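You operate a simulated robot arm through the tools that you are given. There is no shell and no other tool. Be economical: measure what you need, move in short steps, check, and stop when the job is done.

You run a simulated two-armed robot. Do the job below in one go: nothing can be reset, and whatever is moved stays where it is left.

Task
Take the tube from the grey bench and leave it on the white bench. Fetch the grey stopper and set it on the job card. Fetch the foam block from the top of the white counter and set it on the blue panel there. Put one of the blue blocks from the top of the white counter on the top of the supply damper. Fetch the caps box and set it on the lower shelf of the red rack. Put the cap on the grey test bench away on the grey mat. Count the copper rings on the steel bench, then put as many of the cartons from the steel bench on the brown-topped red bench. Any order will do. Set down upright: grey stopper, foam block, carton.

It is judged by the outcome, as a careful person would: the job done as asked, and still so three seconds after it is handed in. It fails if anything else is knocked over, pushed out of place, dropped, spilled or broken. A push-on lid holds only when it is set on centred and level and pressed home; a screw cap is set on level and turned clockwise until tight.

Robot
Two 7-joint arms with two-finger parallel grippers on one trunk, on a base that drives. Base frame: it is fixed to the floor where the robot stands at the start and does not move with it; the origin is under the middle of the robot, x ahead of it, y to its left, z up; the surface under the hand at the start is at about z = 78. Readings come in cm, rad, newtons and seconds.
The left shoulder is at the start at [5, 20.9, 107.1], the right one opposite. With the tool pointing down near the work surface each hand reaches from about 28 to 92 cm from the robot's upright axis, wherever it stands, measured 20 degrees to its own side. Places, roughly: blue block (7x5x3 cm) [140, -60, 40]; blue block (7x5x8 cm) [140, -20, 40]; brown-topped red bench [100, -350, 80]; cap [0, -875, 75]; caps box [125, -125, 75]; carton [275, -750, 75]; copper ring (7x7x3 cm) [300, -750, 80]; foam block (5x11x9 cm) [120, -60, 40]; grey mat (15x50 cm) [722, -894, 80]; grey stopper (5x5x8 cm) [80, 20, 80]; job card [75, -25, 75]; lower shelf of the red rack [80, -470, 110]; panel [125, -75, 50]; top of the supply damper (76x20 cm) [382, -280, 52]; tube [50, 0, 75]; white bench [100, -180, 80]. Payload 4.4 kg a hand.
Tool frame (each hand has its own): the origin (TCP) lies between the finger pads and is the grasp point; the fingertips stand 2.3 cm ahead of it; z points along the fingers, y is the line along which they close. Largest opening 9.4 cm; finger width 3.8, thickness 1; the body of the gripper, 5.4 by 9.6 cm, starts 3.9 cm behind the TCP.
Orientation is told as [roll, pitch, yaw] about the base's x, y, z axes, in that order, counted from this pose: with the fingers straight down and closing along the base's y, the tool's x points along the base's -x, its y along +y and its z along -z.

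Tools
- The arms move only by the tool play_rows. It takes "left_deltas", "right_deltas" or both (then of equal length, played together; a hand with none holds still); each is a list of rows, each a list of 7 numbers: the shift along the base's x, y, z in cm, then the turn, a rotation vector about the base's x, y, z in rad, then the finger opening in cm, from 0 to 9.4. In form: [[dx, dy, dz, wx, wy, wz, grip], ...]. A call has 1 to 10 rows; each row is the pose to reach, as a shift and turn from the pose commanded when the call began. Rows are played at 5 a second. More than 5 cm and 0.15 rad between two rows, or a gripper value outside its range, and nothing of the call is played. Where a pose cannot be reached the arm comes as near as it can. A force on the tool above 40 N (or 10 N above the force at the start of the call, whichever is more), or a blocked arm, ends the call early, and 0.2 s more pass. Each finger travels about 10.8 cm/s and halts on what it meets, pressing with about 36 N; the grip force reading is that of the motor and also rises with nothing between the fingers. The clock runs only during rows and for 0.2 s after the last one: add rows that repeat a pose to give the fingers time. The reply holds the time, the measured pose of the TCP, the force on the tool along the base axes, the opening and the grip force, in the units named above and with some noise, with the torque about the TCP (base axes, N m) and any sound that the robot's microphone picked up, and new pictures: "views" is both (left out), scene, wrist or none (wrist: the cameras of the hands that moved).
- Cameras (640 x 400 px; columns grow to the right, rows downward): "scene" is now at [16.14, 1.52, 125.18]; the picture's right is [0.14, -0.99, 0.00], its down [-0.55, -0.08, -0.83] and it looks along [0.83, 0.12, -0.55] (base axes); focal length 250 px, centre (320, 200). "left" rides on the left gripper at [8.6, -1.6, -7.5] in its tool frame; the picture's right is [0.18, 0.98, 0.00], its down [-0.58, 0.11, -0.81] and it looks along [-0.79, 0.15, 0.59] (tool axes); focal length 243 px, centre (320, 200). "right" rides on the right gripper at [8.6, 1.6, -7.5] in its tool frame; the picture's right is [-0.18, 0.98, 0.00], its down [-0.58, -0.11, -0.81] and it looks along [-0.79, -0.15, 0.59] (tool axes); focal length 243 px, centre (320, 200). There is no depth. A picture from a camera that has moved, and an enlarged one, comes with that camera's place and axes in the base frame and with its lens. The place of the scene camera against the robot may be out by one fixed shift of up to 1.2 cm in any direction.
- move_column(by): slides the trunk up (or, below 0, down) by that many cm; the arms and the scene camera ride with it, the base frame stays. It gives what a move gives, with no picture.
- steer(legs): drives the robot by 1 to 6 legs, each [ahead, left, turn to the left] in cm, cm and rad, along the robot's own axes; the way and the turn of a leg run together, so that a leg with both is an arc; at most 150 cm and 3.142 rad a leg. The arms and the cameras ride along, it lands a little off, and it stops where it bumps. It gives what a move gives, and a new picture of the scene camera.
- pan_tilt(pan, tilt): turns the head with the scene camera to pan (to the left, within 1.396 rad either way) and tilt (down, from -0.506 to 1.204), counted from straight ahead of the robot. It gives what a move gives, and a new picture of the scene camera.
- enlarge(camera, box): a new picture of the part [left, top, right, bottom] of that camera's present view, enlarged. The clock stands still meanwhile.
- hand_in(): hands the job in; it is judged then, once.

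Work in short steps. Places have to be worked out from the pictures, the camera data and where the tool is seen: move nearer, look again, correct. Check each grasp and each placing, and mend what went wrong. You have 483 turns and 360 pictures in all, those below and enlarged ones among them. Open the grippers and draw the arms clear of the work before you hand the job in, unless the task says otherwise; then end with one line.

The tools are called after "Request:" as a command line: name --argument value ..., lists and objects as JSON in quotes. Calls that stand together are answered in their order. play_rows: Moves the arms, as the interface text tells. Its arguments: {"type":"object","properties":{"left_deltas":{"type":"array"},"right_deltas":{"type":"array"},"views":{"type":"string","enum":["both","scene","wrist","none"]}},"required":[]} The other tools are called the same way: move_column (by) slides the trunk up or down; steer (legs) drives the base; pan_tilt (pan, tilt) turns the head that bears the scene camera; enlarge (camera, box) takes an enlarged picture of a part of a camera's view; hand_in () hands the job in.

At the start:

```text
clock: 0.0
left_eef_pos: [62.94, 32.35, 103.96]
left_ee_rot: [-0.001, 0.0, -0.001]
left_force: [-0.3, -1.0, 0.8]
left_torque: [-0.01, -0.02, 0.01]
left_finger_gap: 9.39
left_grasp_force: 0.0
right_eef_pos: [40.09, -16.14, 101.62]
right_ee_rot: [0.001, -0.001, 0.0]
right_force: [1.1, 0.3, 0.2]
right_torque: [0.0, 0.02, 0.03]
right_finger_gap: 9.43
right_grasp_force: 0.1
trunk travel left (down, up): [-15.0, 41.3]
robot x, y, heading: [0.09, -0.19, 0.006]
head pan, tilt: [0.14, 0.585]
```

scene: 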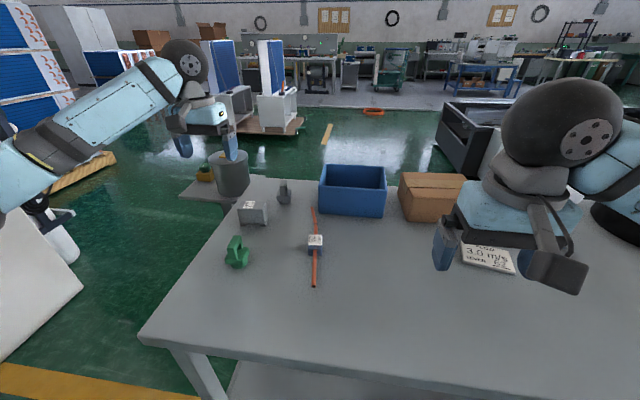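
right: 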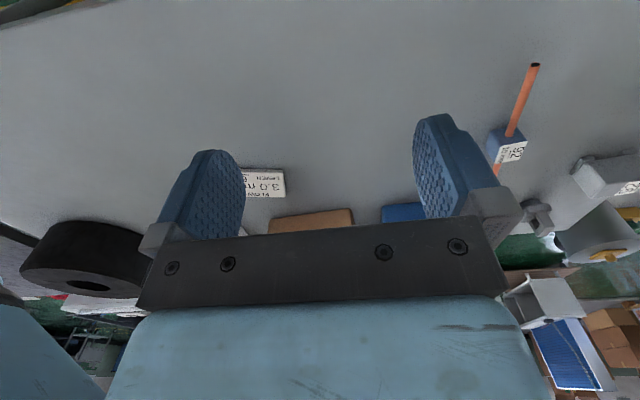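
left: 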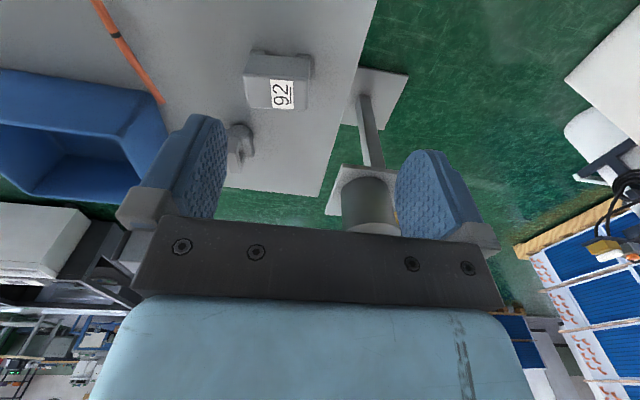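

I'll begin by looking closer at the objects on the grey bench.

Request:
enlarge --camera "scene" --box '[200, 150, 360, 290]'

Request:
enlarge --camera "scene" --box '[380, 160, 600, 290]'

```text
2.86 times, centred on (280, 220) of scene
camera zoom: at [16.14, 1.52, 125.18], right [0.14, -0.99, 0.0], down [-0.55, -0.08, -0.83], along [0.83, 0.12, -0.55], focal length 714 px, centre (434, 143)
```

zoom: 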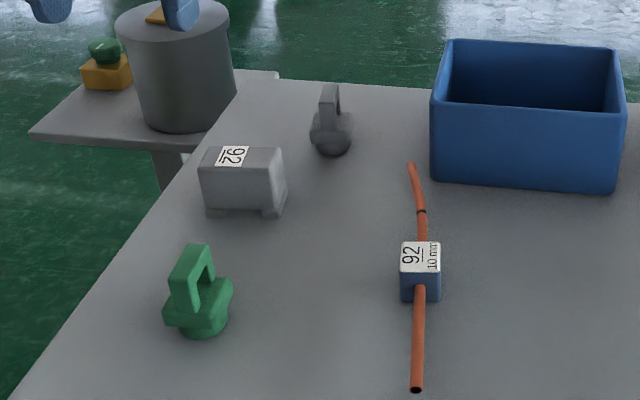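

```text
2.91 times, centred on (490, 225) of scene
camera zoom: at [16.14, 1.52, 125.18], right [0.14, -0.99, 0.0], down [-0.55, -0.08, -0.83], along [0.83, 0.12, -0.55], focal length 727 px, centre (-174, 127)
```

zoom: 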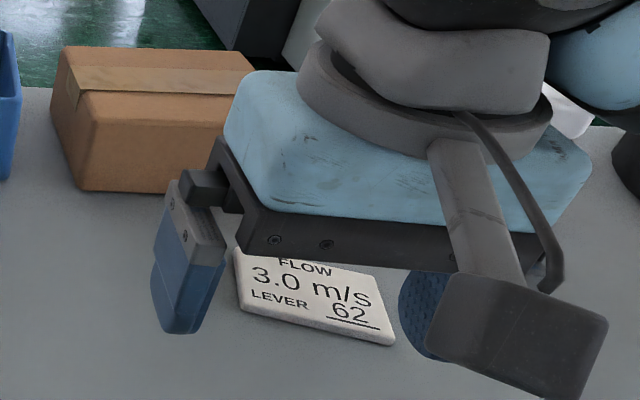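

I see a green and a grey stopper, a tube passing through a blue block marked 92, a job card and a cardboard box. I'll take a closer look at the tube from both wrist cameras.

Request:
enlarge --camera "right" --box '[460, 40, 640, 240]'

Request:
enlarge --camera "left" --box '[60, 0, 320, 200]'

Request:
pan_tilt --pan -0.8 --tilt 0.4

```text
2.00 times, centred on (550, 140) of right
camera zoom: at [31.5, -14.46, 109.04], right [0.18, 0.98, 0.0], down [0.58, -0.11, 0.81], along [0.79, -0.15, -0.59], focal length 485 px, centre (-140, 320)
```

zoom: 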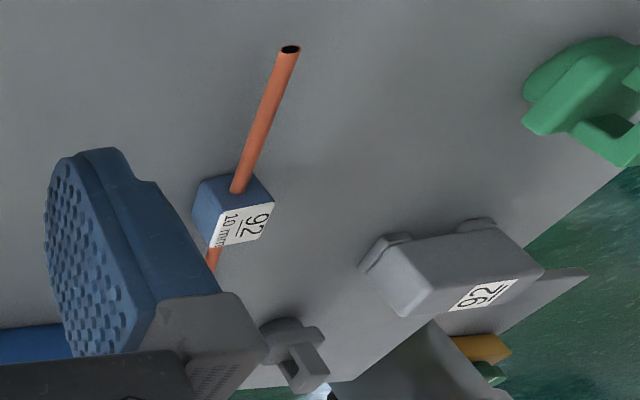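

```text
2.00 times, centred on (190, 100) of left
camera zoom: at [54.16, 30.8, 111.34], right [-0.18, 0.98, 0.0], down [0.58, 0.11, 0.81], along [0.79, 0.15, -0.59], focal length 485 px, centre (580, 400)
```

zoom: 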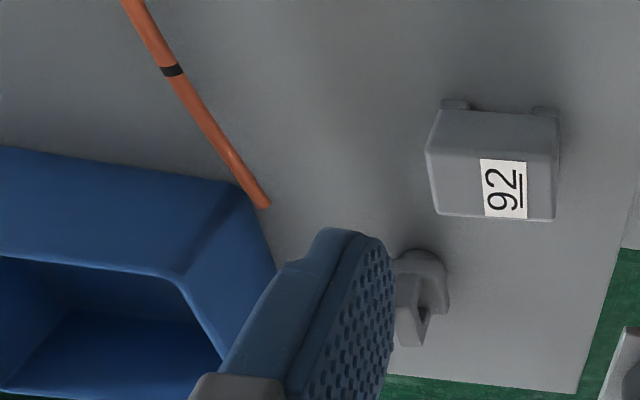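

```text
clock: 1.2
left_eef_pos: [62.99, 32.39, 103.97]
left_ee_rot: [0.001, 0.0, 0.0]
left_force: [-0.3, -0.4, 0.3]
left_torque: [0.01, 0.01, 0.01]
left_finger_gap: 9.38
left_grasp_force: 0.1
right_eef_pos: [40.03, -16.0, 101.62]
right_ee_rot: [0.001, 0.001, 0.0]
right_force: [0.3, 0.0, -0.1]
right_torque: [0.01, -0.01, 0.01]
right_finger_gap: 9.42
right_grasp_force: 0.0
trunk travel left (down, up): [-15.0, 41.3]
robot x, y, heading: [-0.15, 0.04, 0.006]
head pan, tilt: [-0.799, 0.4]
camera scene: at [13.8, -6.36, 126.86], right [-0.72, -0.7, 0.0], down [-0.27, 0.28, -0.92], along [0.64, -0.66, -0.39], focal length 250 px, centre (320, 200)
```

scene: 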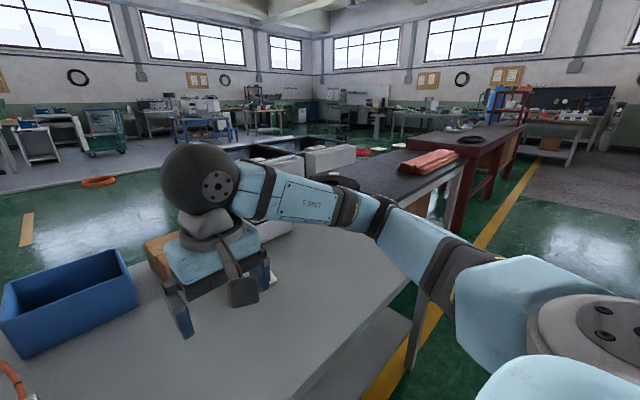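

I'll bring the left hand back and toward the tube so its camera sees the tube and block close up.

Request:
play_rows --left_deltas '[[-4, -3, 0, 0, 0, 0, 9.4], [-8, -6, 0, 0, 0, 0, 9.4], [-12, -9, 0, 0, 0, 0, 9.4], [-16, -12, 0, 0, 0, 0, 9.4], [-19, -15, -2, 0, 0, 0, 9.4], [-22, -18, -4, 0, 0, 0, 9.4], [-22, -20, -6, 0, 0, 0, 9.4]]' --views "wrist"

Request:
enlarge --camera "left" --box '[200, 0, 440, 200]'

```text
clock: 2.8
left_eef_pos: [40.98, 12.44, 97.91]
left_ee_rot: [0.0, 0.001, 0.003]
left_force: [0.4, 0.0, 0.0]
left_torque: [0.01, 0.0, 0.0]
left_finger_gap: 9.42
left_grasp_force: 0.1
right_eef_pos: [40.2, -16.29, 101.6]
right_ee_rot: [0.0, 0.001, 0.002]
right_force: [-0.1, 0.7, -0.3]
right_torque: [0.02, 0.0, 0.01]
right_finger_gap: 9.39
right_grasp_force: 0.0
trunk travel left (down, up): [-15.0, 41.3]
robot x, y, heading: [-0.06, -0.21, -0.001]
head pan, tilt: [-0.799, 0.4]
camera left: at [32.27, 10.8, 105.24], right [-0.19, 0.98, 0.0], down [0.58, 0.11, 0.81], along [0.79, 0.15, -0.59], focal length 243 px, centre (320, 200)
```

left: 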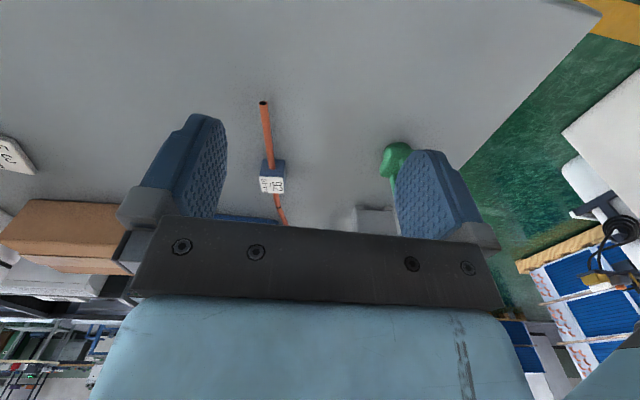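

```text
2.00 times, centred on (320, 100) of left
camera zoom: at [32.27, 10.8, 105.24], right [-0.19, 0.98, 0.0], down [0.58, 0.11, 0.81], along [0.79, 0.15, -0.59], focal length 485 px, centre (320, 400)
```

zoom: 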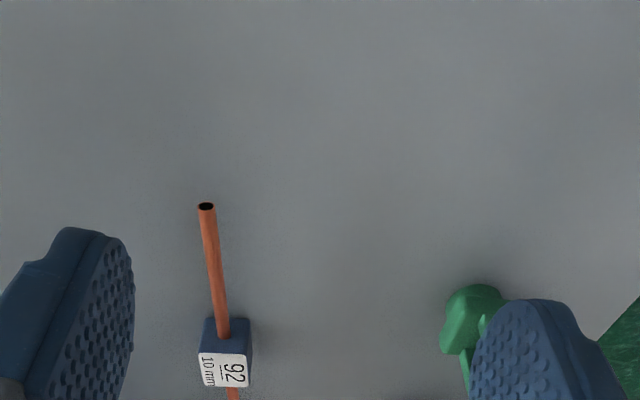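

Triangulating, the tube runs horizontally at about z 81 from about [48,7.5] to [77,13], held up by the blue block near x≈61. I'll bring the open left hand above the near half and look closely.

Request:
play_rows --left_deltas '[[4, -2, -2, 0, 0, 0, 9.4], [8, -4, -4, 0, 0, 0, 9.4], [12, -4.3, -7, 0, 0, 0, 9.4]]' --views "wrist"

Request:
enlarge --camera "left" --box '[200, 50, 440, 230]'

Request:
pan_tilt --pan 0.1 --tilt 0.7

Request:
enlarge --camera "scene" --box '[240, 100, 400, 240]'

```text
clock: 3.6
left_eef_pos: [53.05, 8.23, 90.77]
left_ee_rot: [-0.002, -0.001, 0.0]
left_force: [0.7, -0.8, -0.4]
left_torque: [0.0, 0.01, 0.02]
left_finger_gap: 9.39
left_grasp_force: 0.1
right_eef_pos: [40.23, -16.07, 101.57]
right_ee_rot: [-0.003, 0.002, -0.001]
right_force: [0.0, 0.3, 0.2]
right_torque: [0.0, 0.0, 0.02]
right_finger_gap: 9.41
right_grasp_force: 0.0
trunk travel left (down, up): [-15.0, 41.3]
robot x, y, heading: [-0.28, -0.05, 0.001]
head pan, tilt: [-0.799, 0.4]
camera left: at [44.28, 6.55, 98.24], right [-0.18, 0.98, 0.0], down [0.58, 0.11, 0.81], along [0.79, 0.15, -0.59], focal length 243 px, centre (320, 200)
```

left: 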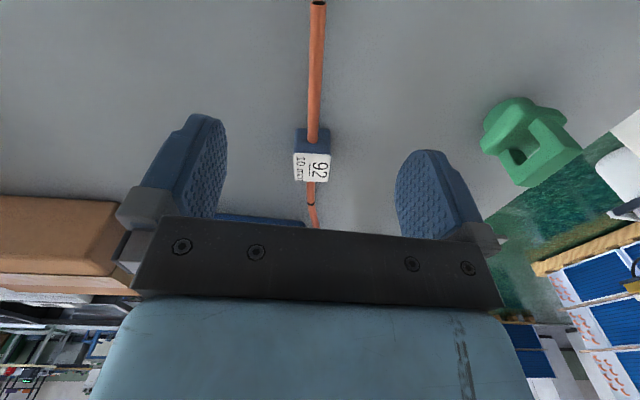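

```text
2.22 times, centred on (320, 140) of left
camera zoom: at [44.28, 6.55, 98.24], right [-0.18, 0.98, 0.0], down [0.58, 0.11, 0.81], along [0.79, 0.15, -0.59], focal length 539 px, centre (320, 333)
```

zoom: 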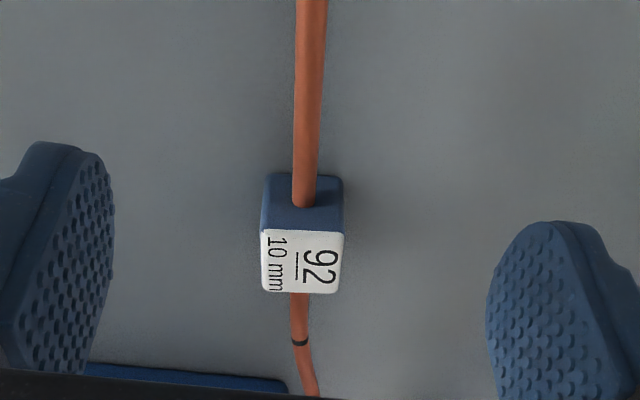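

```text
clock: 4.8
left_eef_pos: [52.85, 8.07, 90.82]
left_ee_rot: [-0.002, 0.0, 0.001]
left_force: [-0.1, 0.9, 0.4]
left_torque: [0.0, -0.02, -0.02]
left_finger_gap: 9.41
left_grasp_force: 0.0
right_eef_pos: [40.25, -16.15, 101.49]
right_ee_rot: [-0.001, -0.001, 0.001]
right_force: [-0.3, 0.4, -0.4]
right_torque: [0.0, -0.02, -0.02]
right_finger_gap: 9.39
right_grasp_force: 0.1
trunk travel left (down, up): [-15.0, 41.3]
robot x, y, heading: [-0.14, -0.31, -0.004]
head pan, tilt: [0.099, 0.7]
camera scene: at [15.8, 1.12, 124.18], right [0.1, -1.0, 0.0], down [-0.64, -0.06, -0.77], along [0.76, 0.08, -0.64], focal length 250 px, centre (320, 200)
```

scene: 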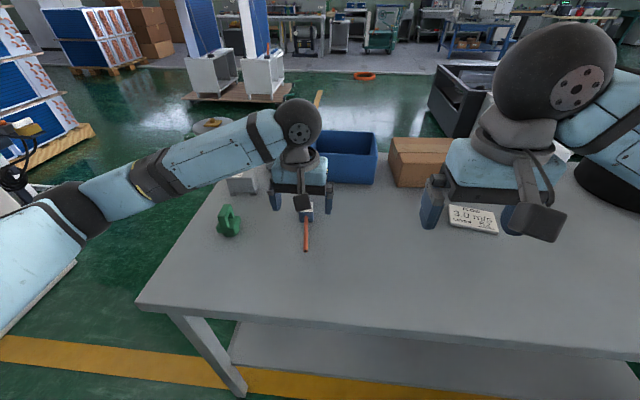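

```text
2.86 times, centred on (320, 170) of scene
camera zoom: at [15.8, 1.12, 124.18], right [0.1, -1.0, 0.0], down [-0.64, -0.06, -0.77], along [0.76, 0.08, -0.64], focal length 714 px, centre (320, 286)
```

zoom: 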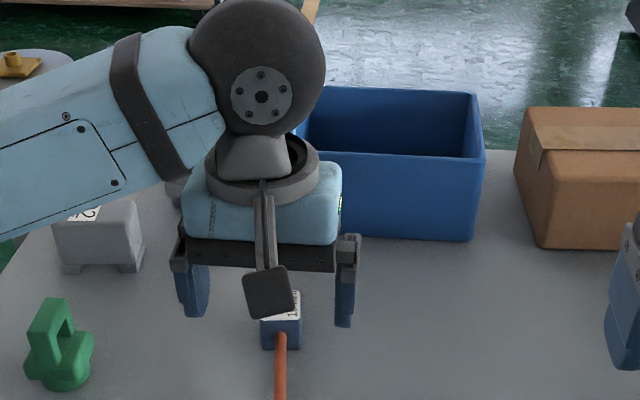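

The tube has a slight bend beyond its band and passes through the block. I'll descend over the straight part at x≈54.5, aligned with its ~0.13 rad yaw, and grip it.

Request:
play_rows --left_deltas '[[1.5, 0, -3, 0, 0, 0.13, 9.4], [1.5, 0, -6, 0, 0, 0.13, 9.4], [1.5, 0, -9.3, 0, 0, 0.13, 9.4], [1.5, 0, -9.3, 0, 0, 0.13, 5], [1.5, 0, -9.3, 0, 0, 0.13, 2], [1.5, 0, -9.3, 0, 0, 0.13, 0], [1.5, 0, -9.3, 0, 0, 0.13, 0]]' --views "wrist"

```text
clock: 6.4
left_eef_pos: [54.5, 8.17, 81.73]
left_ee_rot: [0.0, 0.0, 0.13]
left_force: [0.5, 0.1, -0.5]
left_torque: [0.0, 0.07, 0.04]
left_finger_gap: 0.9
left_grasp_force: 36.0
right_eef_pos: [40.13, -16.09, 101.6]
right_ee_rot: [-0.001, 0.001, 0.001]
right_force: [-0.5, -0.2, -0.3]
right_torque: [-0.04, 0.0, -0.02]
right_finger_gap: 9.42
right_grasp_force: 0.1
trunk travel left (down, up): [-15.0, 41.3]
robot x, y, heading: [-0.12, 0.15, -0.004]
head pan, tilt: [0.099, 0.7]
camera left: at [46.01, 5.44, 89.05], right [-0.31, 0.95, 0.0], down [0.56, 0.18, 0.81], along [0.77, 0.25, -0.59], focal length 243 px, centre (320, 200)
```

left: 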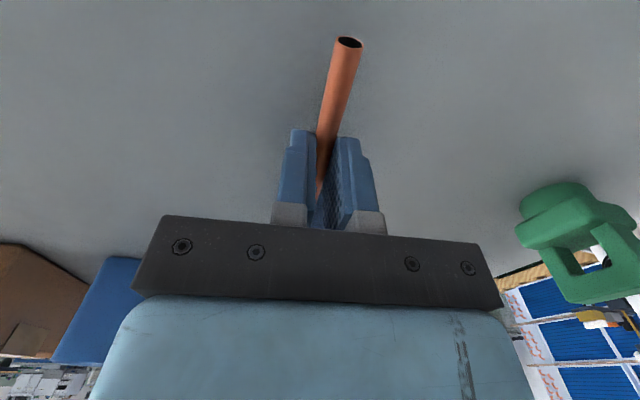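

The tube is gripped at 0.9 cm. I'll lift it half a centimetre and read the forces to see whether the block comes along.

Request:
play_rows --left_deltas '[[0, 0, 0.25, 0, 0, 0, 0], [0, 0, 0.5, 0, 0, 0, 0], [0, 0, 0.5, 0, 0, 0, 0]]' --views "scene"

Request:
enlarge --camera "right" --box '[460, 40, 640, 240]'

```text
clock: 7.2
left_eef_pos: [54.59, 8.12, 81.98]
left_ee_rot: [0.0, 0.0, 0.131]
left_force: [-0.3, 0.2, -1.5]
left_torque: [-0.04, 0.07, 0.0]
left_finger_gap: 0.9
left_grasp_force: 36.3
right_eef_pos: [40.13, -16.13, 101.57]
right_ee_rot: [0.0, -0.001, 0.0]
right_force: [0.7, 0.3, -0.1]
right_torque: [0.04, 0.0, 0.0]
right_finger_gap: 9.39
right_grasp_force: 0.1
trunk travel left (down, up): [-15.0, 41.3]
robot x, y, heading: [0.09, -0.01, 0.001]
head pan, tilt: [0.099, 0.7]
camera scene: at [15.8, 1.13, 124.17], right [0.1, -1.0, 0.0], down [-0.64, -0.06, -0.76], along [0.76, 0.08, -0.64], focal length 250 px, centre (320, 200)
```

scene: 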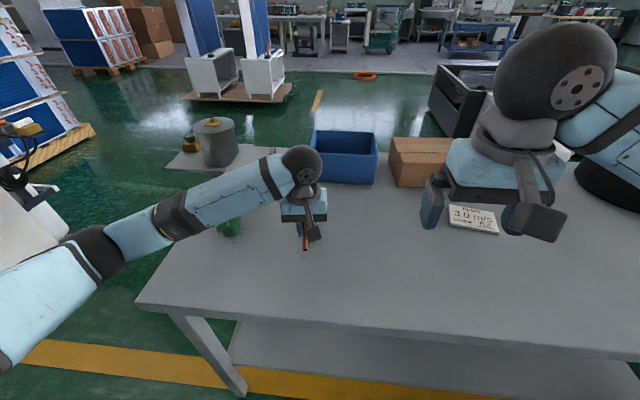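

```text
2.00 times, centred on (550, 140) of right
camera zoom: at [31.5, -14.46, 109.03], right [0.18, 0.98, 0.0], down [0.58, -0.11, 0.81], along [0.79, -0.15, -0.59], focal length 485 px, centre (-140, 320)
```

zoom: 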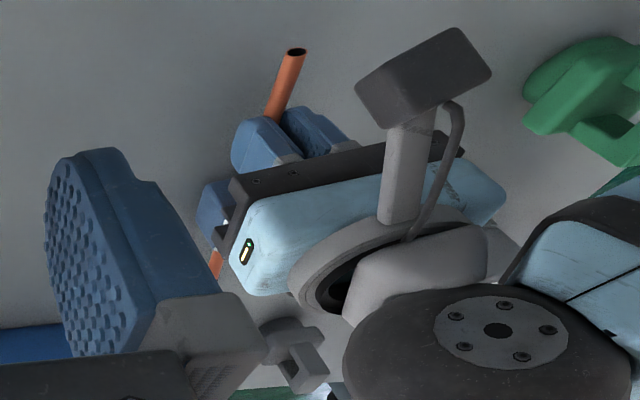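

Only a small load so far. I'll lift 1.5 cm more and look from the right wrist camera for whether the block has left the bench.

Request:
play_rows --left_deltas '[[0, 0, 0.5, 0, 0, 0, 0], [0, 0, 1, 0, 0, 0, 0], [0, 0, 1.5, 0, 0, 0, 0], [0, 0, 1.5, 0, 0, 0, 0]]' --views "none"

Request:
enlarge --camera "right" --box '[460, 40, 640, 240]'

Request:
enlarge --camera "scene" --box '[240, 120, 400, 280]'

```text
clock: 8.2
left_eef_pos: [54.42, 8.09, 83.77]
left_ee_rot: [-0.001, 0.0, 0.131]
left_force: [1.2, 0.5, 0.3]
left_torque: [0.01, -0.01, 0.02]
left_finger_gap: 0.01
left_grasp_force: 36.6
right_eef_pos: [40.12, -16.17, 101.64]
right_ee_rot: [-0.001, 0.001, -0.001]
right_force: [-0.5, -0.6, -0.3]
right_torque: [-0.04, 0.02, -0.01]
right_finger_gap: 9.36
right_grasp_force: 0.1
trunk travel left (down, up): [-15.0, 41.3]
robot x, y, heading: [0.03, -0.29, 0.003]
head pan, tilt: [0.099, 0.7]
```

```text
2.00 times, centred on (550, 140) of right
camera zoom: at [31.5, -14.46, 109.04], right [0.18, 0.98, 0.0], down [0.58, -0.11, 0.81], along [0.79, -0.15, -0.59], focal length 485 px, centre (-140, 320)
```

zoom: 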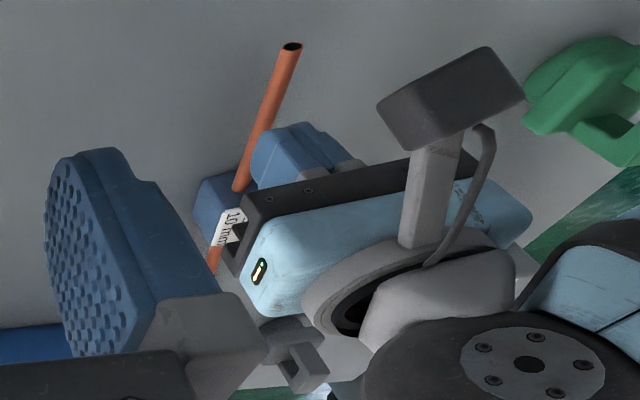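

```text
2.50 times, centred on (320, 200) of scene
camera zoom: at [15.79, 1.13, 124.17], right [0.1, -1.0, 0.0], down [-0.64, -0.06, -0.76], along [0.76, 0.08, -0.64], focal length 625 px, centre (320, 200)
```

zoom: 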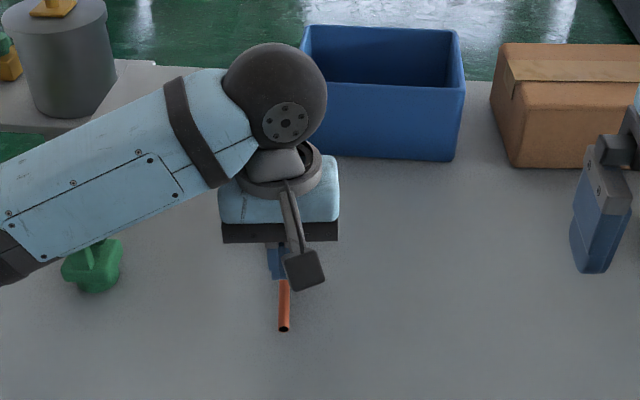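

The tube slid out of the fingers, so the block holds it: the tube must be drawn out endways, straight end last, toward +x. I'll regrip on the far side of the block at about x=65, y=9.5.

Request:
play_rows --left_deltas '[[0, 0, 4, 0, 0, 0, 4], [3, 0.4, 6, 0, 0, 0, 6], [7, 1, 6, 0, 0, 0, 6], [11, 1.5, 6, 0, 0, 0, 6], [11, 1.5, 6, 0, 0, 0, 6]]' --views "wrist"

Request:
enlarge --camera "left" --box '[200, 50, 440, 230]'

```text
clock: 9.4
left_eef_pos: [65.43, 9.61, 89.53]
left_ee_rot: [0.0, 0.0, 0.131]
left_force: [0.4, -0.7, 0.7]
left_torque: [0.01, 0.0, -0.01]
left_finger_gap: 6.0
left_grasp_force: 0.0
right_eef_pos: [40.03, -16.13, 101.54]
right_ee_rot: [-0.001, -0.001, -0.001]
right_force: [0.0, -0.2, -0.2]
right_torque: [0.01, -0.03, -0.03]
right_finger_gap: 9.39
right_grasp_force: 0.0
trunk travel left (down, up): [-15.0, 41.3]
robot x, y, heading: [0.0, -0.01, 0.002]
head pan, tilt: [0.099, 0.7]
camera left: at [56.91, 6.9, 96.98], right [-0.31, 0.95, 0.0], down [0.56, 0.18, 0.81], along [0.77, 0.25, -0.59], focal length 243 px, centre (320, 200)
```

left: 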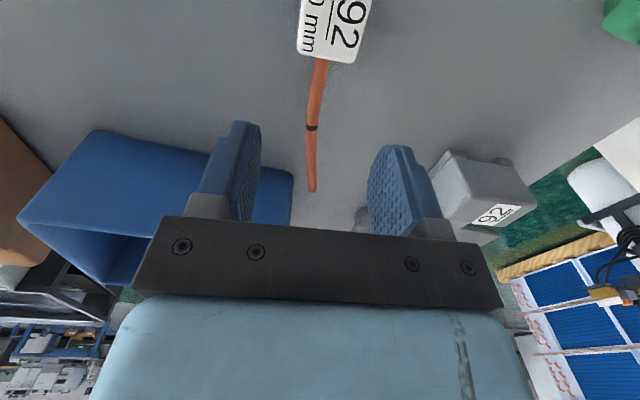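

```text
2.22 times, centred on (320, 140) of left
camera zoom: at [56.91, 6.9, 96.98], right [-0.31, 0.95, 0.0], down [0.56, 0.18, 0.81], along [0.77, 0.25, -0.59], focal length 539 px, centre (320, 333)
```

zoom: 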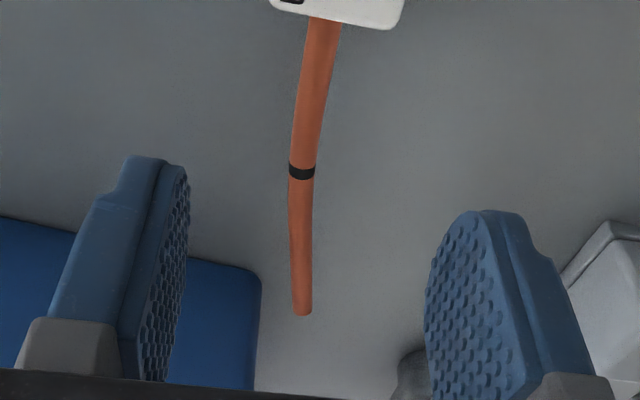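

The tube leaves the block at about [63,9.2], bends at the band [69,10.2] and ends at [77.3,12.6], just left of the crate corner [77.8,10.3]. I'll grip at x≈65.8 and close.

Request:
play_rows --left_deltas '[[0.3, 0, -3, 0, 0, 0.01, 6], [0.3, 0, -6, 0, 0, 0.01, 6], [0.3, 0, -8.7, 0, 0, 0.01, 6], [0.3, 0, -8.7, 0, 0, 0.01, 3], [0.3, 0, -8.7, 0, 0, 0.01, 0], [0.3, 0, -8.7, 0, 0, 0.01, 0]]' --views "wrist"

```text
clock: 10.8
left_eef_pos: [65.92, 9.46, 81.55]
left_ee_rot: [0.003, -0.012, 0.139]
left_force: [-0.7, -0.6, 0.1]
left_torque: [0.0, -0.07, 0.01]
left_finger_gap: 0.88
left_grasp_force: 36.3
right_eef_pos: [39.92, -16.44, 101.64]
right_ee_rot: [0.003, -0.002, -0.001]
right_force: [-0.3, 0.1, 0.6]
right_torque: [-0.01, -0.02, 0.0]
right_finger_gap: 9.39
right_grasp_force: 0.1
trunk travel left (down, up): [-15.0, 41.3]
robot x, y, heading: [0.14, -0.09, 0.001]
head pan, tilt: [0.099, 0.7]
camera left: at [57.37, 6.69, 88.93], right [-0.32, 0.95, 0.0], down [0.55, 0.19, 0.81], along [0.77, 0.26, -0.58], focal length 243 px, centre (320, 200)
```

left: 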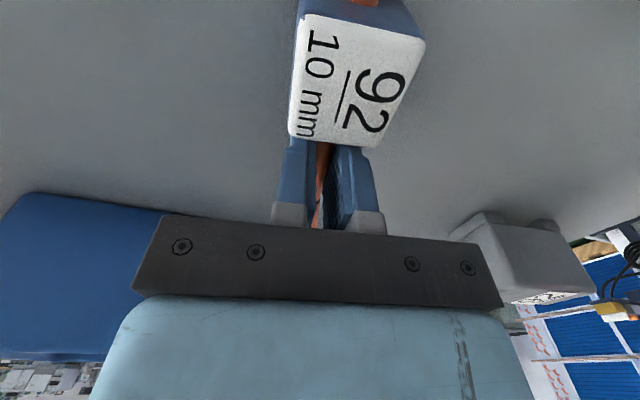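

Gripped at 0.88 cm. I'll pull 7 cm along the tube's axis in small steps, watching the force.

Request:
play_rows --left_deltas '[[0.7, 0.1, 0.0, 0, 0, 0, 0], [1.4, 0.2, 0.0, 0, 0, 0, 0], [2.1, 0.3, 0.0, 0, 0, 0, 0], [2.8, 0.4, 0, 0, 0, 0, 0], [3.5, 0.5, 0, 0, 0, 0, 0]]' --views "wrist"

```text
clock: 12.0
left_eef_pos: [68.86, 9.7, 81.34]
left_ee_rot: [-0.002, -0.007, 0.139]
left_force: [-3.2, -3.0, 12.8]
left_torque: [-0.15, 0.44, 0.07]
left_finger_gap: 0.87
left_grasp_force: 35.8
right_eef_pos: [39.71, -16.35, 101.71]
right_ee_rot: [0.002, -0.004, 0.0]
right_force: [-0.3, -0.3, 0.9]
right_torque: [0.04, -0.02, 0.0]
right_finger_gap: 9.4
right_grasp_force: 0.0
trunk travel left (down, up): [-15.0, 41.3]
robot x, y, heading: [-0.02, -0.13, -0.0]
head pan, tilt: [0.099, 0.7]
camera left: at [60.4, 7.03, 88.79], right [-0.32, 0.95, 0.0], down [0.55, 0.19, 0.81], along [0.77, 0.26, -0.59], focal length 243 px, centre (320, 200)
```

left: 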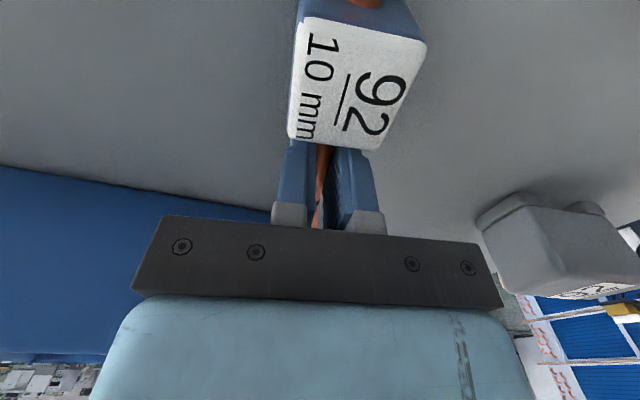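

The block slid along with the hand, so tube and block move as one. I'll lift a little here, right beside the block, to see whether both rise.

Request:
play_rows --left_deltas '[[0, 0, 0.5, 0, 0, 0, 0], [0, 0, 1, 0, 0, 0, 0], [0, 0, 1.5, 0, 0, 0, 0], [0, 0, 2, 0, 0, 0, 0], [0, 0, 2.5, 0, 0, 0, 0], [0, 0, 2.5, 0, 0, 0, 0]]' --views "wrist"

Request:
enlarge --camera "right" --box '[420, 80, 600, 240]'

```text
clock: 13.4
left_eef_pos: [69.13, 10.09, 83.4]
left_ee_rot: [0.001, -0.001, 0.14]
left_force: [0.8, -0.2, -0.3]
left_torque: [-0.02, -0.04, 0.02]
left_finger_gap: 0.88
left_grasp_force: 35.9
right_eef_pos: [39.99, -16.21, 101.6]
right_ee_rot: [0.001, -0.001, 0.0]
right_force: [-0.9, -0.3, -0.3]
right_torque: [0.0, -0.02, 0.02]
right_finger_gap: 9.4
right_grasp_force: 0.0
trunk travel left (down, up): [-15.0, 41.3]
robot x, y, heading: [0.25, 0.07, -0.004]
head pan, tilt: [0.099, 0.7]
camera left: at [60.64, 7.29, 90.9], right [-0.32, 0.95, 0.0], down [0.56, 0.19, 0.81], along [0.76, 0.26, -0.59], focal length 243 px, centre (320, 200)
```

left: 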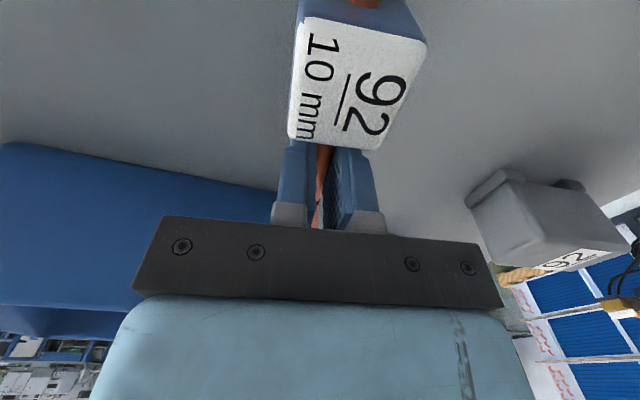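

```text
2.50 times, centred on (510, 160) of right
camera zoom: at [31.37, -14.5, 109.07], right [0.18, 0.98, 0.0], down [0.58, -0.11, 0.81], along [0.79, -0.15, -0.59], focal length 606 px, centre (-155, 300)
```

zoom: 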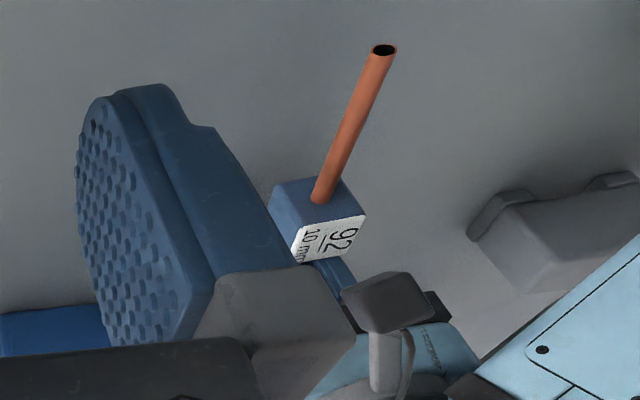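

Tube and block rise together with the grip firm at 0.88. I'll set it back down a bit nearer and more central, and use the left hand for the grey stopper first.

Request:
play_rows --left_deltas '[[-3, -2, 1, 0, 0, 0, 0], [-6, -4, 1, 0, 0, 0, 0], [-9, -6, 1, 0, 0, 0, 0], [-9, -6, -1, 0, 0, 0, 0], [-9, -6, -1.8, 0, 0, 0, 0], [-9, -6, -2.2, 0, 0, 0, 0], [-9, -6, -2.2, 0, 0, 0, 1.5], [-9, -6, -2.2, 0, 0, 0, 4], [-9, -6, 2, 0, 0, 0, 4], [-9, -6, 6, 0, 0, 0, 4]]' --views "wrist"

```text
clock: 15.6
left_eef_pos: [59.79, 3.94, 89.33]
left_ee_rot: [0.001, 0.0, 0.14]
left_force: [0.0, -0.7, 0.5]
left_torque: [0.03, -0.03, 0.0]
left_finger_gap: 4.02
left_grasp_force: 0.1
right_eef_pos: [39.77, -16.17, 101.51]
right_ee_rot: [0.002, -0.003, 0.002]
right_force: [-0.9, -0.1, 0.8]
right_torque: [0.02, -0.04, 0.03]
right_finger_gap: 9.42
right_grasp_force: 0.0
trunk travel left (down, up): [-15.0, 41.3]
robot x, y, heading: [0.09, -0.07, -0.006]
head pan, tilt: [0.099, 0.7]
camera left: at [51.28, 1.1, 96.68], right [-0.32, 0.95, 0.0], down [0.56, 0.19, 0.81], along [0.76, 0.26, -0.59], focal length 243 px, centre (320, 200)
```

left: 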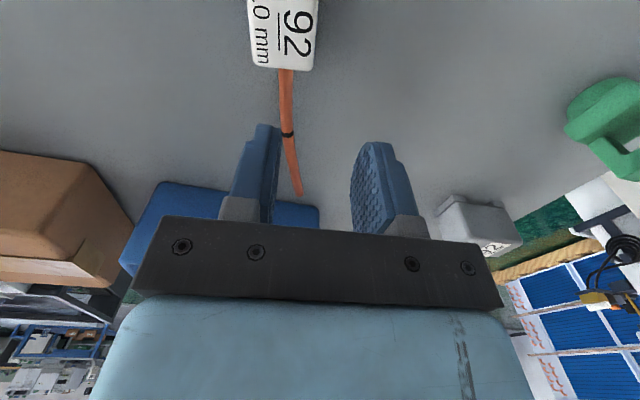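

The tube stands safely. Now I move the left hand toward the grey stopper to view it closely.

Request:
play_rows --left_deltas '[[2, 4, 3, 0, 0, -0.05, 9], [4, 8, 6, 0, 0, -0.1, 9.4], [6, 12, 7, 0, 0, -0.14, 9.4], [8, 16, 7, 0, 0, -0.14, 9.4], [11, 19.5, 7, 0, 0, -0.14, 9.4]]' --views "wrist"

Request:
enlarge --camera "left" --box '[200, 50, 440, 230]'

```text
refused: row 1 steps farther than a row can; nothing moved
```

```text
2.22 times, centred on (320, 140) of left
camera zoom: at [51.28, 1.1, 96.68], right [-0.32, 0.95, 0.0], down [0.56, 0.19, 0.81], along [0.76, 0.26, -0.59], focal length 539 px, centre (320, 333)
```

zoom: 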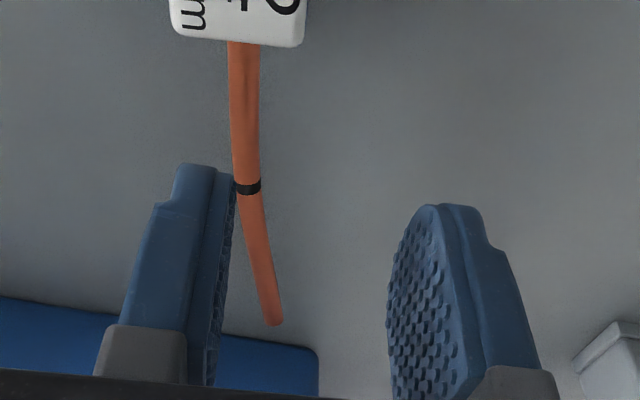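

Step limit counts the whole shift; I'll use shorter rows.

Request:
play_rows --left_deltas '[[1, 3, 3, 0, 0, -0.05, 9], [3, 7, 5, 0, 0, -0.1, 9.4], [5, 11, 7, 0, 0, -0.14, 9.4], [7, 15, 7, 0, 0, -0.14, 9.4], [9.5, 18.5, 7, 0, 0, -0.14, 9.4]]' --views "wrist"

Request:
enlarge --camera "left" --box '[200, 50, 440, 230]'

```text
clock: 16.8
left_eef_pos: [69.69, 22.68, 96.41]
left_ee_rot: [0.001, -0.001, 0.001]
left_force: [0.4, 0.6, -0.1]
left_torque: [0.0, 0.01, 0.02]
left_finger_gap: 9.41
left_grasp_force: 0.1
right_eef_pos: [40.08, -16.06, 101.6]
right_ee_rot: [0.001, 0.0, 0.001]
right_force: [-0.4, -0.3, 0.1]
right_torque: [0.0, 0.0, 0.0]
right_finger_gap: 9.41
right_grasp_force: 0.0
trunk travel left (down, up): [-15.0, 41.3]
robot x, y, heading: [-0.17, -0.28, -0.002]
head pan, tilt: [0.099, 0.7]
camera left: at [60.98, 21.08, 103.82], right [-0.18, 0.98, 0.0], down [0.58, 0.11, 0.81], along [0.79, 0.15, -0.59], focal length 243 px, centre (320, 200)
```

left: 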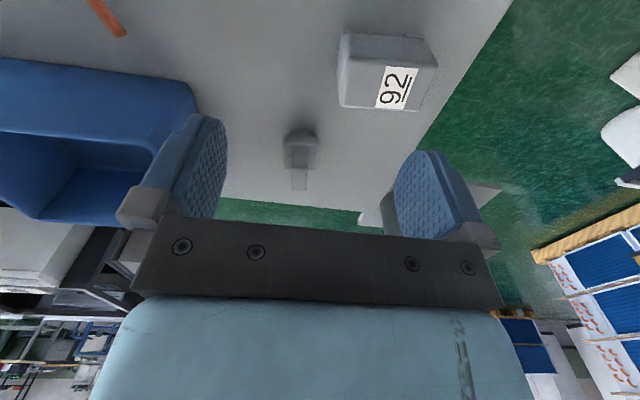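

```text
2.22 times, centred on (320, 140) of left
camera zoom: at [60.98, 21.08, 103.82], right [-0.18, 0.98, 0.0], down [0.58, 0.11, 0.81], along [0.79, 0.15, -0.59], focal length 539 px, centre (320, 333)
```

zoom: 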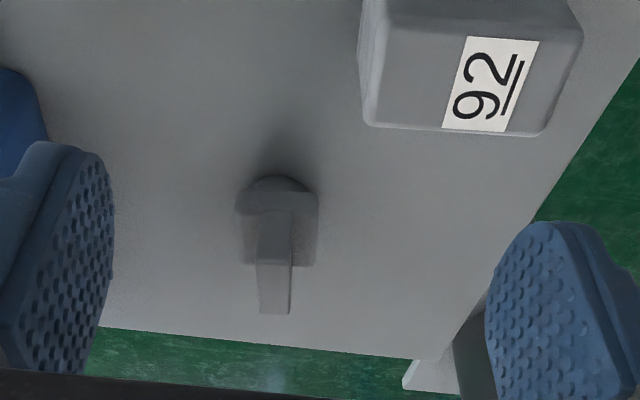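

The stopper sits at about [83.3,22.7], its handle a thin upright loop, thin along y. I'll go over it and check before gripping the handle.

Request:
play_rows --left_deltas '[[4.5, 0, 0, 0, 0, 0, 6], [9, 0, 0, 0, 0, 0, 6], [13.5, 0, 0, 0, 0, 0, 6], [13.5, 0, -3, 0, 0, 0, 6], [13.5, 0, -5.5, 0, 0, 0, 6]]' --views "wrist"

Request:
enlarge --camera "left" --box '[200, 50, 440, 230]'

```text
clock: 18.0
left_eef_pos: [83.28, 22.56, 90.82]
left_ee_rot: [0.0, 0.002, -0.001]
left_force: [0.1, -0.6, 0.0]
left_torque: [0.03, 0.0, -0.02]
left_finger_gap: 6.01
left_grasp_force: 0.1
right_eef_pos: [40.12, -16.04, 101.56]
right_ee_rot: [0.0, 0.0, 0.0]
right_force: [0.5, 0.7, 0.7]
right_torque: [0.02, 0.02, -0.04]
right_finger_gap: 9.42
right_grasp_force: 0.1
trunk travel left (down, up): [-15.0, 41.3]
robot x, y, heading: [-0.12, 0.09, -0.0]
head pan, tilt: [0.099, 0.7]
camera left: at [74.5, 20.93, 98.29], right [-0.18, 0.98, 0.0], down [0.58, 0.11, 0.81], along [0.79, 0.15, -0.59], focal length 243 px, centre (320, 200)
```

left: 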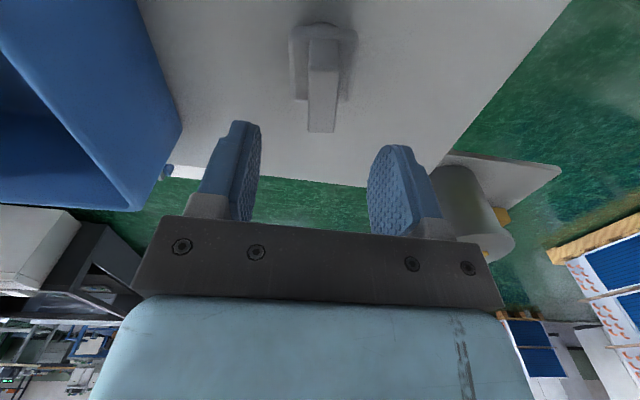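

```text
2.22 times, centred on (320, 140) of left
camera zoom: at [74.5, 20.93, 98.29], right [-0.18, 0.98, 0.0], down [0.58, 0.11, 0.81], along [0.79, 0.15, -0.59], focal length 539 px, centre (320, 333)
```

zoom: 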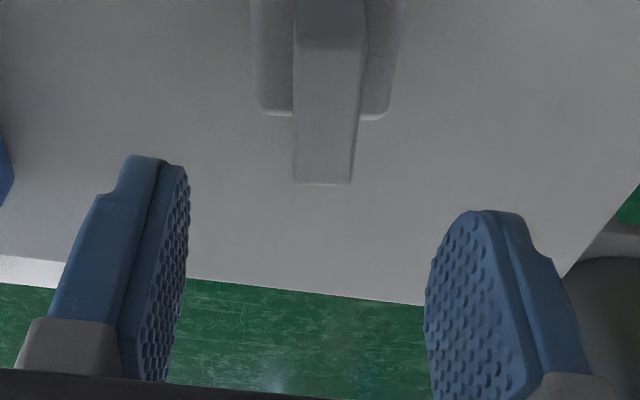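

The handle top spans about x 80.2–84 at y≈22.5 with a small yaw. I'll shift back 1 cm, descend and close on it.

Request:
play_rows --left_deltas '[[-1, 0, -2, 0, 0, 0.1, 6], [-1, 0, -4, 0, 0, 0.1, 6], [-1, 0, -6.3, 0, 0, 0.1, 6], [-1, 0, -6.3, 0, 0, 0.1, 3], [-1, 0, -6.3, 0, 0, 0.1, 0], [-1, 0, -6.3, 0, 0, 0.1, 0]]' --views "wrist"

```text
clock: 19.4
left_eef_pos: [82.27, 22.62, 84.73]
left_ee_rot: [-0.001, -0.001, 0.1]
left_force: [-0.1, -0.9, 0.1]
left_torque: [0.0, -0.01, -0.01]
left_finger_gap: 1.77
left_grasp_force: 35.9
right_eef_pos: [40.09, -16.15, 101.54]
right_ee_rot: [-0.001, 0.001, 0.001]
right_force: [-0.2, 0.1, 0.0]
right_torque: [0.0, -0.01, -0.01]
right_finger_gap: 9.4
right_grasp_force: 0.0
trunk travel left (down, up): [-15.0, 41.3]
robot x, y, heading: [-0.0, 0.12, -0.0]
head pan, tilt: [0.099, 0.7]
camera left: at [73.74, 20.14, 92.06], right [-0.28, 0.96, 0.0], down [0.57, 0.17, 0.81], along [0.77, 0.23, -0.59], focal length 243 px, centre (320, 200)
```

left: 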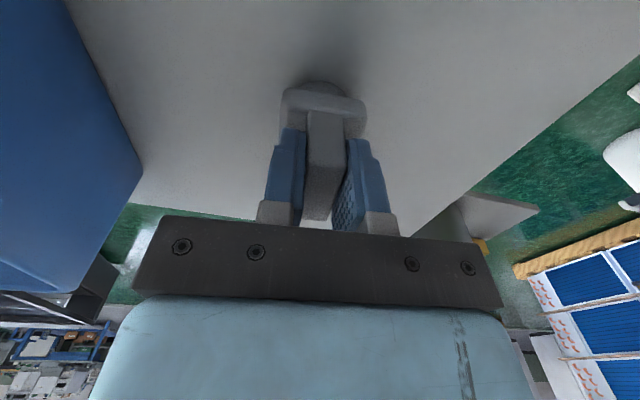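

Handle gripped at 1.77 cm. I'll lift and retract over the bench, then strafe right toward the card.

Request:
play_rows --left_deltas '[[0, 0, 2, 0, 0, 0, 0], [0, 0, 5, 0, 0, 0, 0], [0, 0, 9, 0, 0, 0, 0], [0, 0, 13, 0, 0, 0, 0], [-4, 0, 15, 0, 0, 0, 0], [-8, 0, 15, 0, 0, -0.05, 0], [-12, 0, 15, 0, 0, -0.1, 0], [-16, 0, 15, 0, 0, -0.1, 0]]' --views "wrist"

Request:
steer --legs '[[0, -36, 0]]'

```text
clock: 21.2
left_eef_pos: [66.13, 22.6, 99.6]
left_ee_rot: [-0.001, -0.001, -0.001]
left_force: [0.8, 0.2, -0.4]
left_torque: [-0.01, -0.01, -0.02]
left_finger_gap: 1.8
left_grasp_force: 36.1
right_eef_pos: [40.08, -16.08, 101.68]
right_ee_rot: [-0.001, 0.0, 0.0]
right_force: [-1.1, 0.0, 0.8]
right_torque: [-0.02, -0.03, 0.0]
right_finger_gap: 9.39
right_grasp_force: 0.1
trunk travel left (down, up): [-15.0, 41.3]
robot x, y, heading: [0.42, -0.16, 0.001]
head pan, tilt: [0.099, 0.7]
camera left: at [57.36, 21.0, 107.06], right [-0.18, 0.98, 0.0], down [0.58, 0.11, 0.81], along [0.79, 0.15, -0.59], focal length 243 px, centre (320, 200)
```

left: 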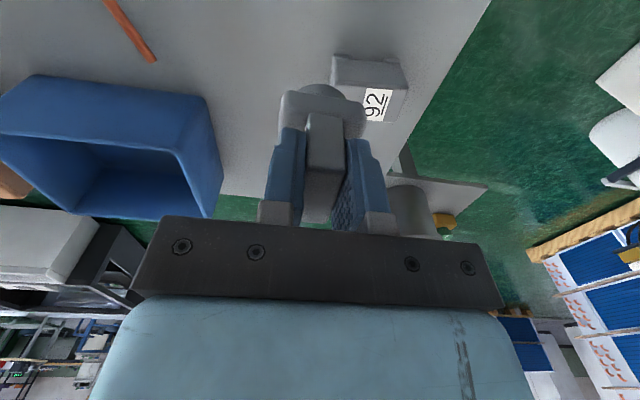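

```text
clock: 24.9
left_eef_pos: [66.19, -12.99, 99.61]
left_ee_rot: [0.001, 0.001, 0.001]
left_force: [0.4, 0.2, -0.2]
left_torque: [-0.03, 0.01, -0.02]
left_finger_gap: 1.78
left_grasp_force: 35.9
right_eef_pos: [40.19, -51.81, 101.61]
right_ee_rot: [-0.001, 0.001, 0.001]
right_force: [0.1, 0.6, -0.1]
right_torque: [0.0, -0.01, 0.02]
right_finger_gap: 9.39
right_grasp_force: 0.1
trunk travel left (down, up): [-15.0, 41.3]
robot x, y, heading: [0.1, -35.99, 0.005]
head pan, tilt: [0.099, 0.7]
camera scene: at [15.82, -34.59, 124.17], right [0.1, -0.99, 0.0], down [-0.64, -0.06, -0.76], along [0.76, 0.08, -0.64], focal length 250 px, centre (320, 200)
```

scene: 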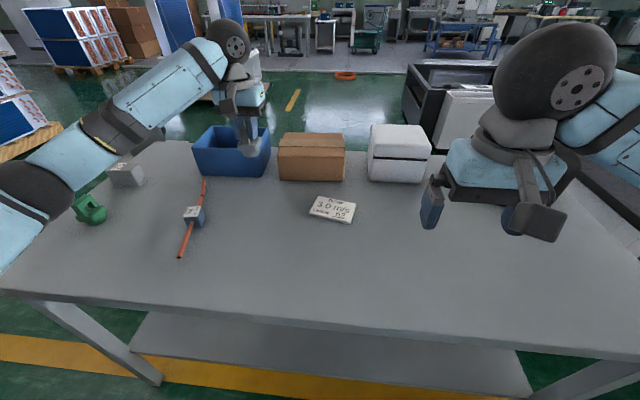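

The card's centre is about [66.9,-32.6]. I'll move the left hand near it and view it with the wrist camera.

Request:
play_rows --left_deltas '[[-2, -4, 0, 0, 0, 0, 0], [-4, -8, 0, 0, 0, 0, 0], [-6, -12, 0, 0, 0, 0, 0], [-8, -16, 0, 0, 0, 0, 0], [-9, -19, -2, 0, 0, 0, 0]]' --views "wrist"

Request:
enlarge --camera "left" --box '[200, 50, 440, 230]'

```text
clock: 26.1
left_eef_pos: [57.11, -32.02, 97.63]
left_ee_rot: [-0.001, 0.001, 0.001]
left_force: [-0.3, 1.3, -1.8]
left_torque: [-0.01, 0.0, 0.04]
left_finger_gap: 1.76
left_grasp_force: 35.8
right_eef_pos: [40.19, -51.96, 101.54]
right_ee_rot: [-0.001, -0.001, 0.001]
right_force: [1.2, -0.6, -1.0]
right_torque: [-0.02, 0.02, -0.02]
right_finger_gap: 9.39
right_grasp_force: 0.0
trunk travel left (down, up): [-15.0, 41.3]
robot x, y, heading: [0.28, -35.52, 0.006]
head pan, tilt: [0.099, 0.7]
camera left: at [48.45, -33.67, 104.98], right [-0.19, 0.98, 0.0], down [0.58, 0.11, 0.81], along [0.79, 0.15, -0.59], focal length 243 px, centre (320, 200)
```

left: 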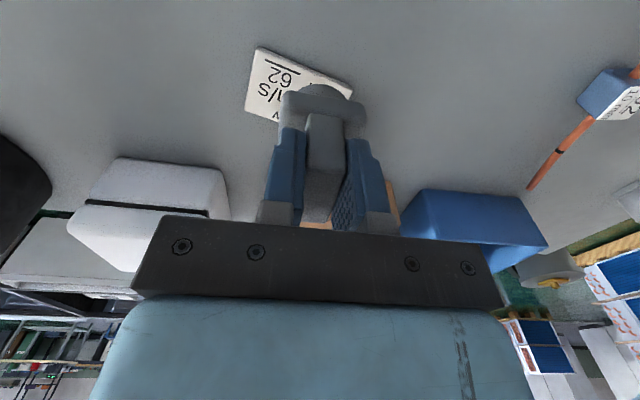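

```text
2.22 times, centred on (320, 140) of left
camera zoom: at [48.45, -33.67, 104.98], right [-0.19, 0.98, 0.0], down [0.58, 0.11, 0.81], along [0.79, 0.15, -0.59], focal length 539 px, centre (320, 333)
```

zoom: 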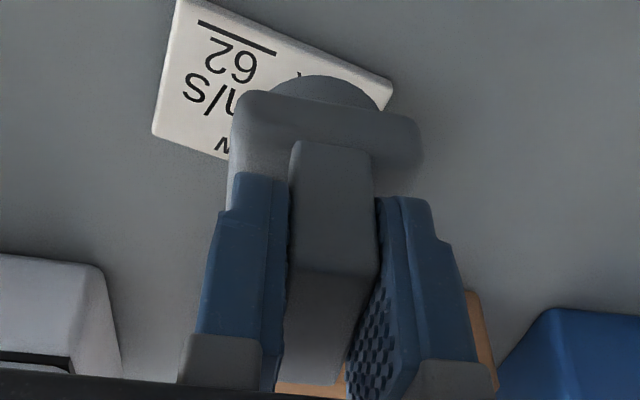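

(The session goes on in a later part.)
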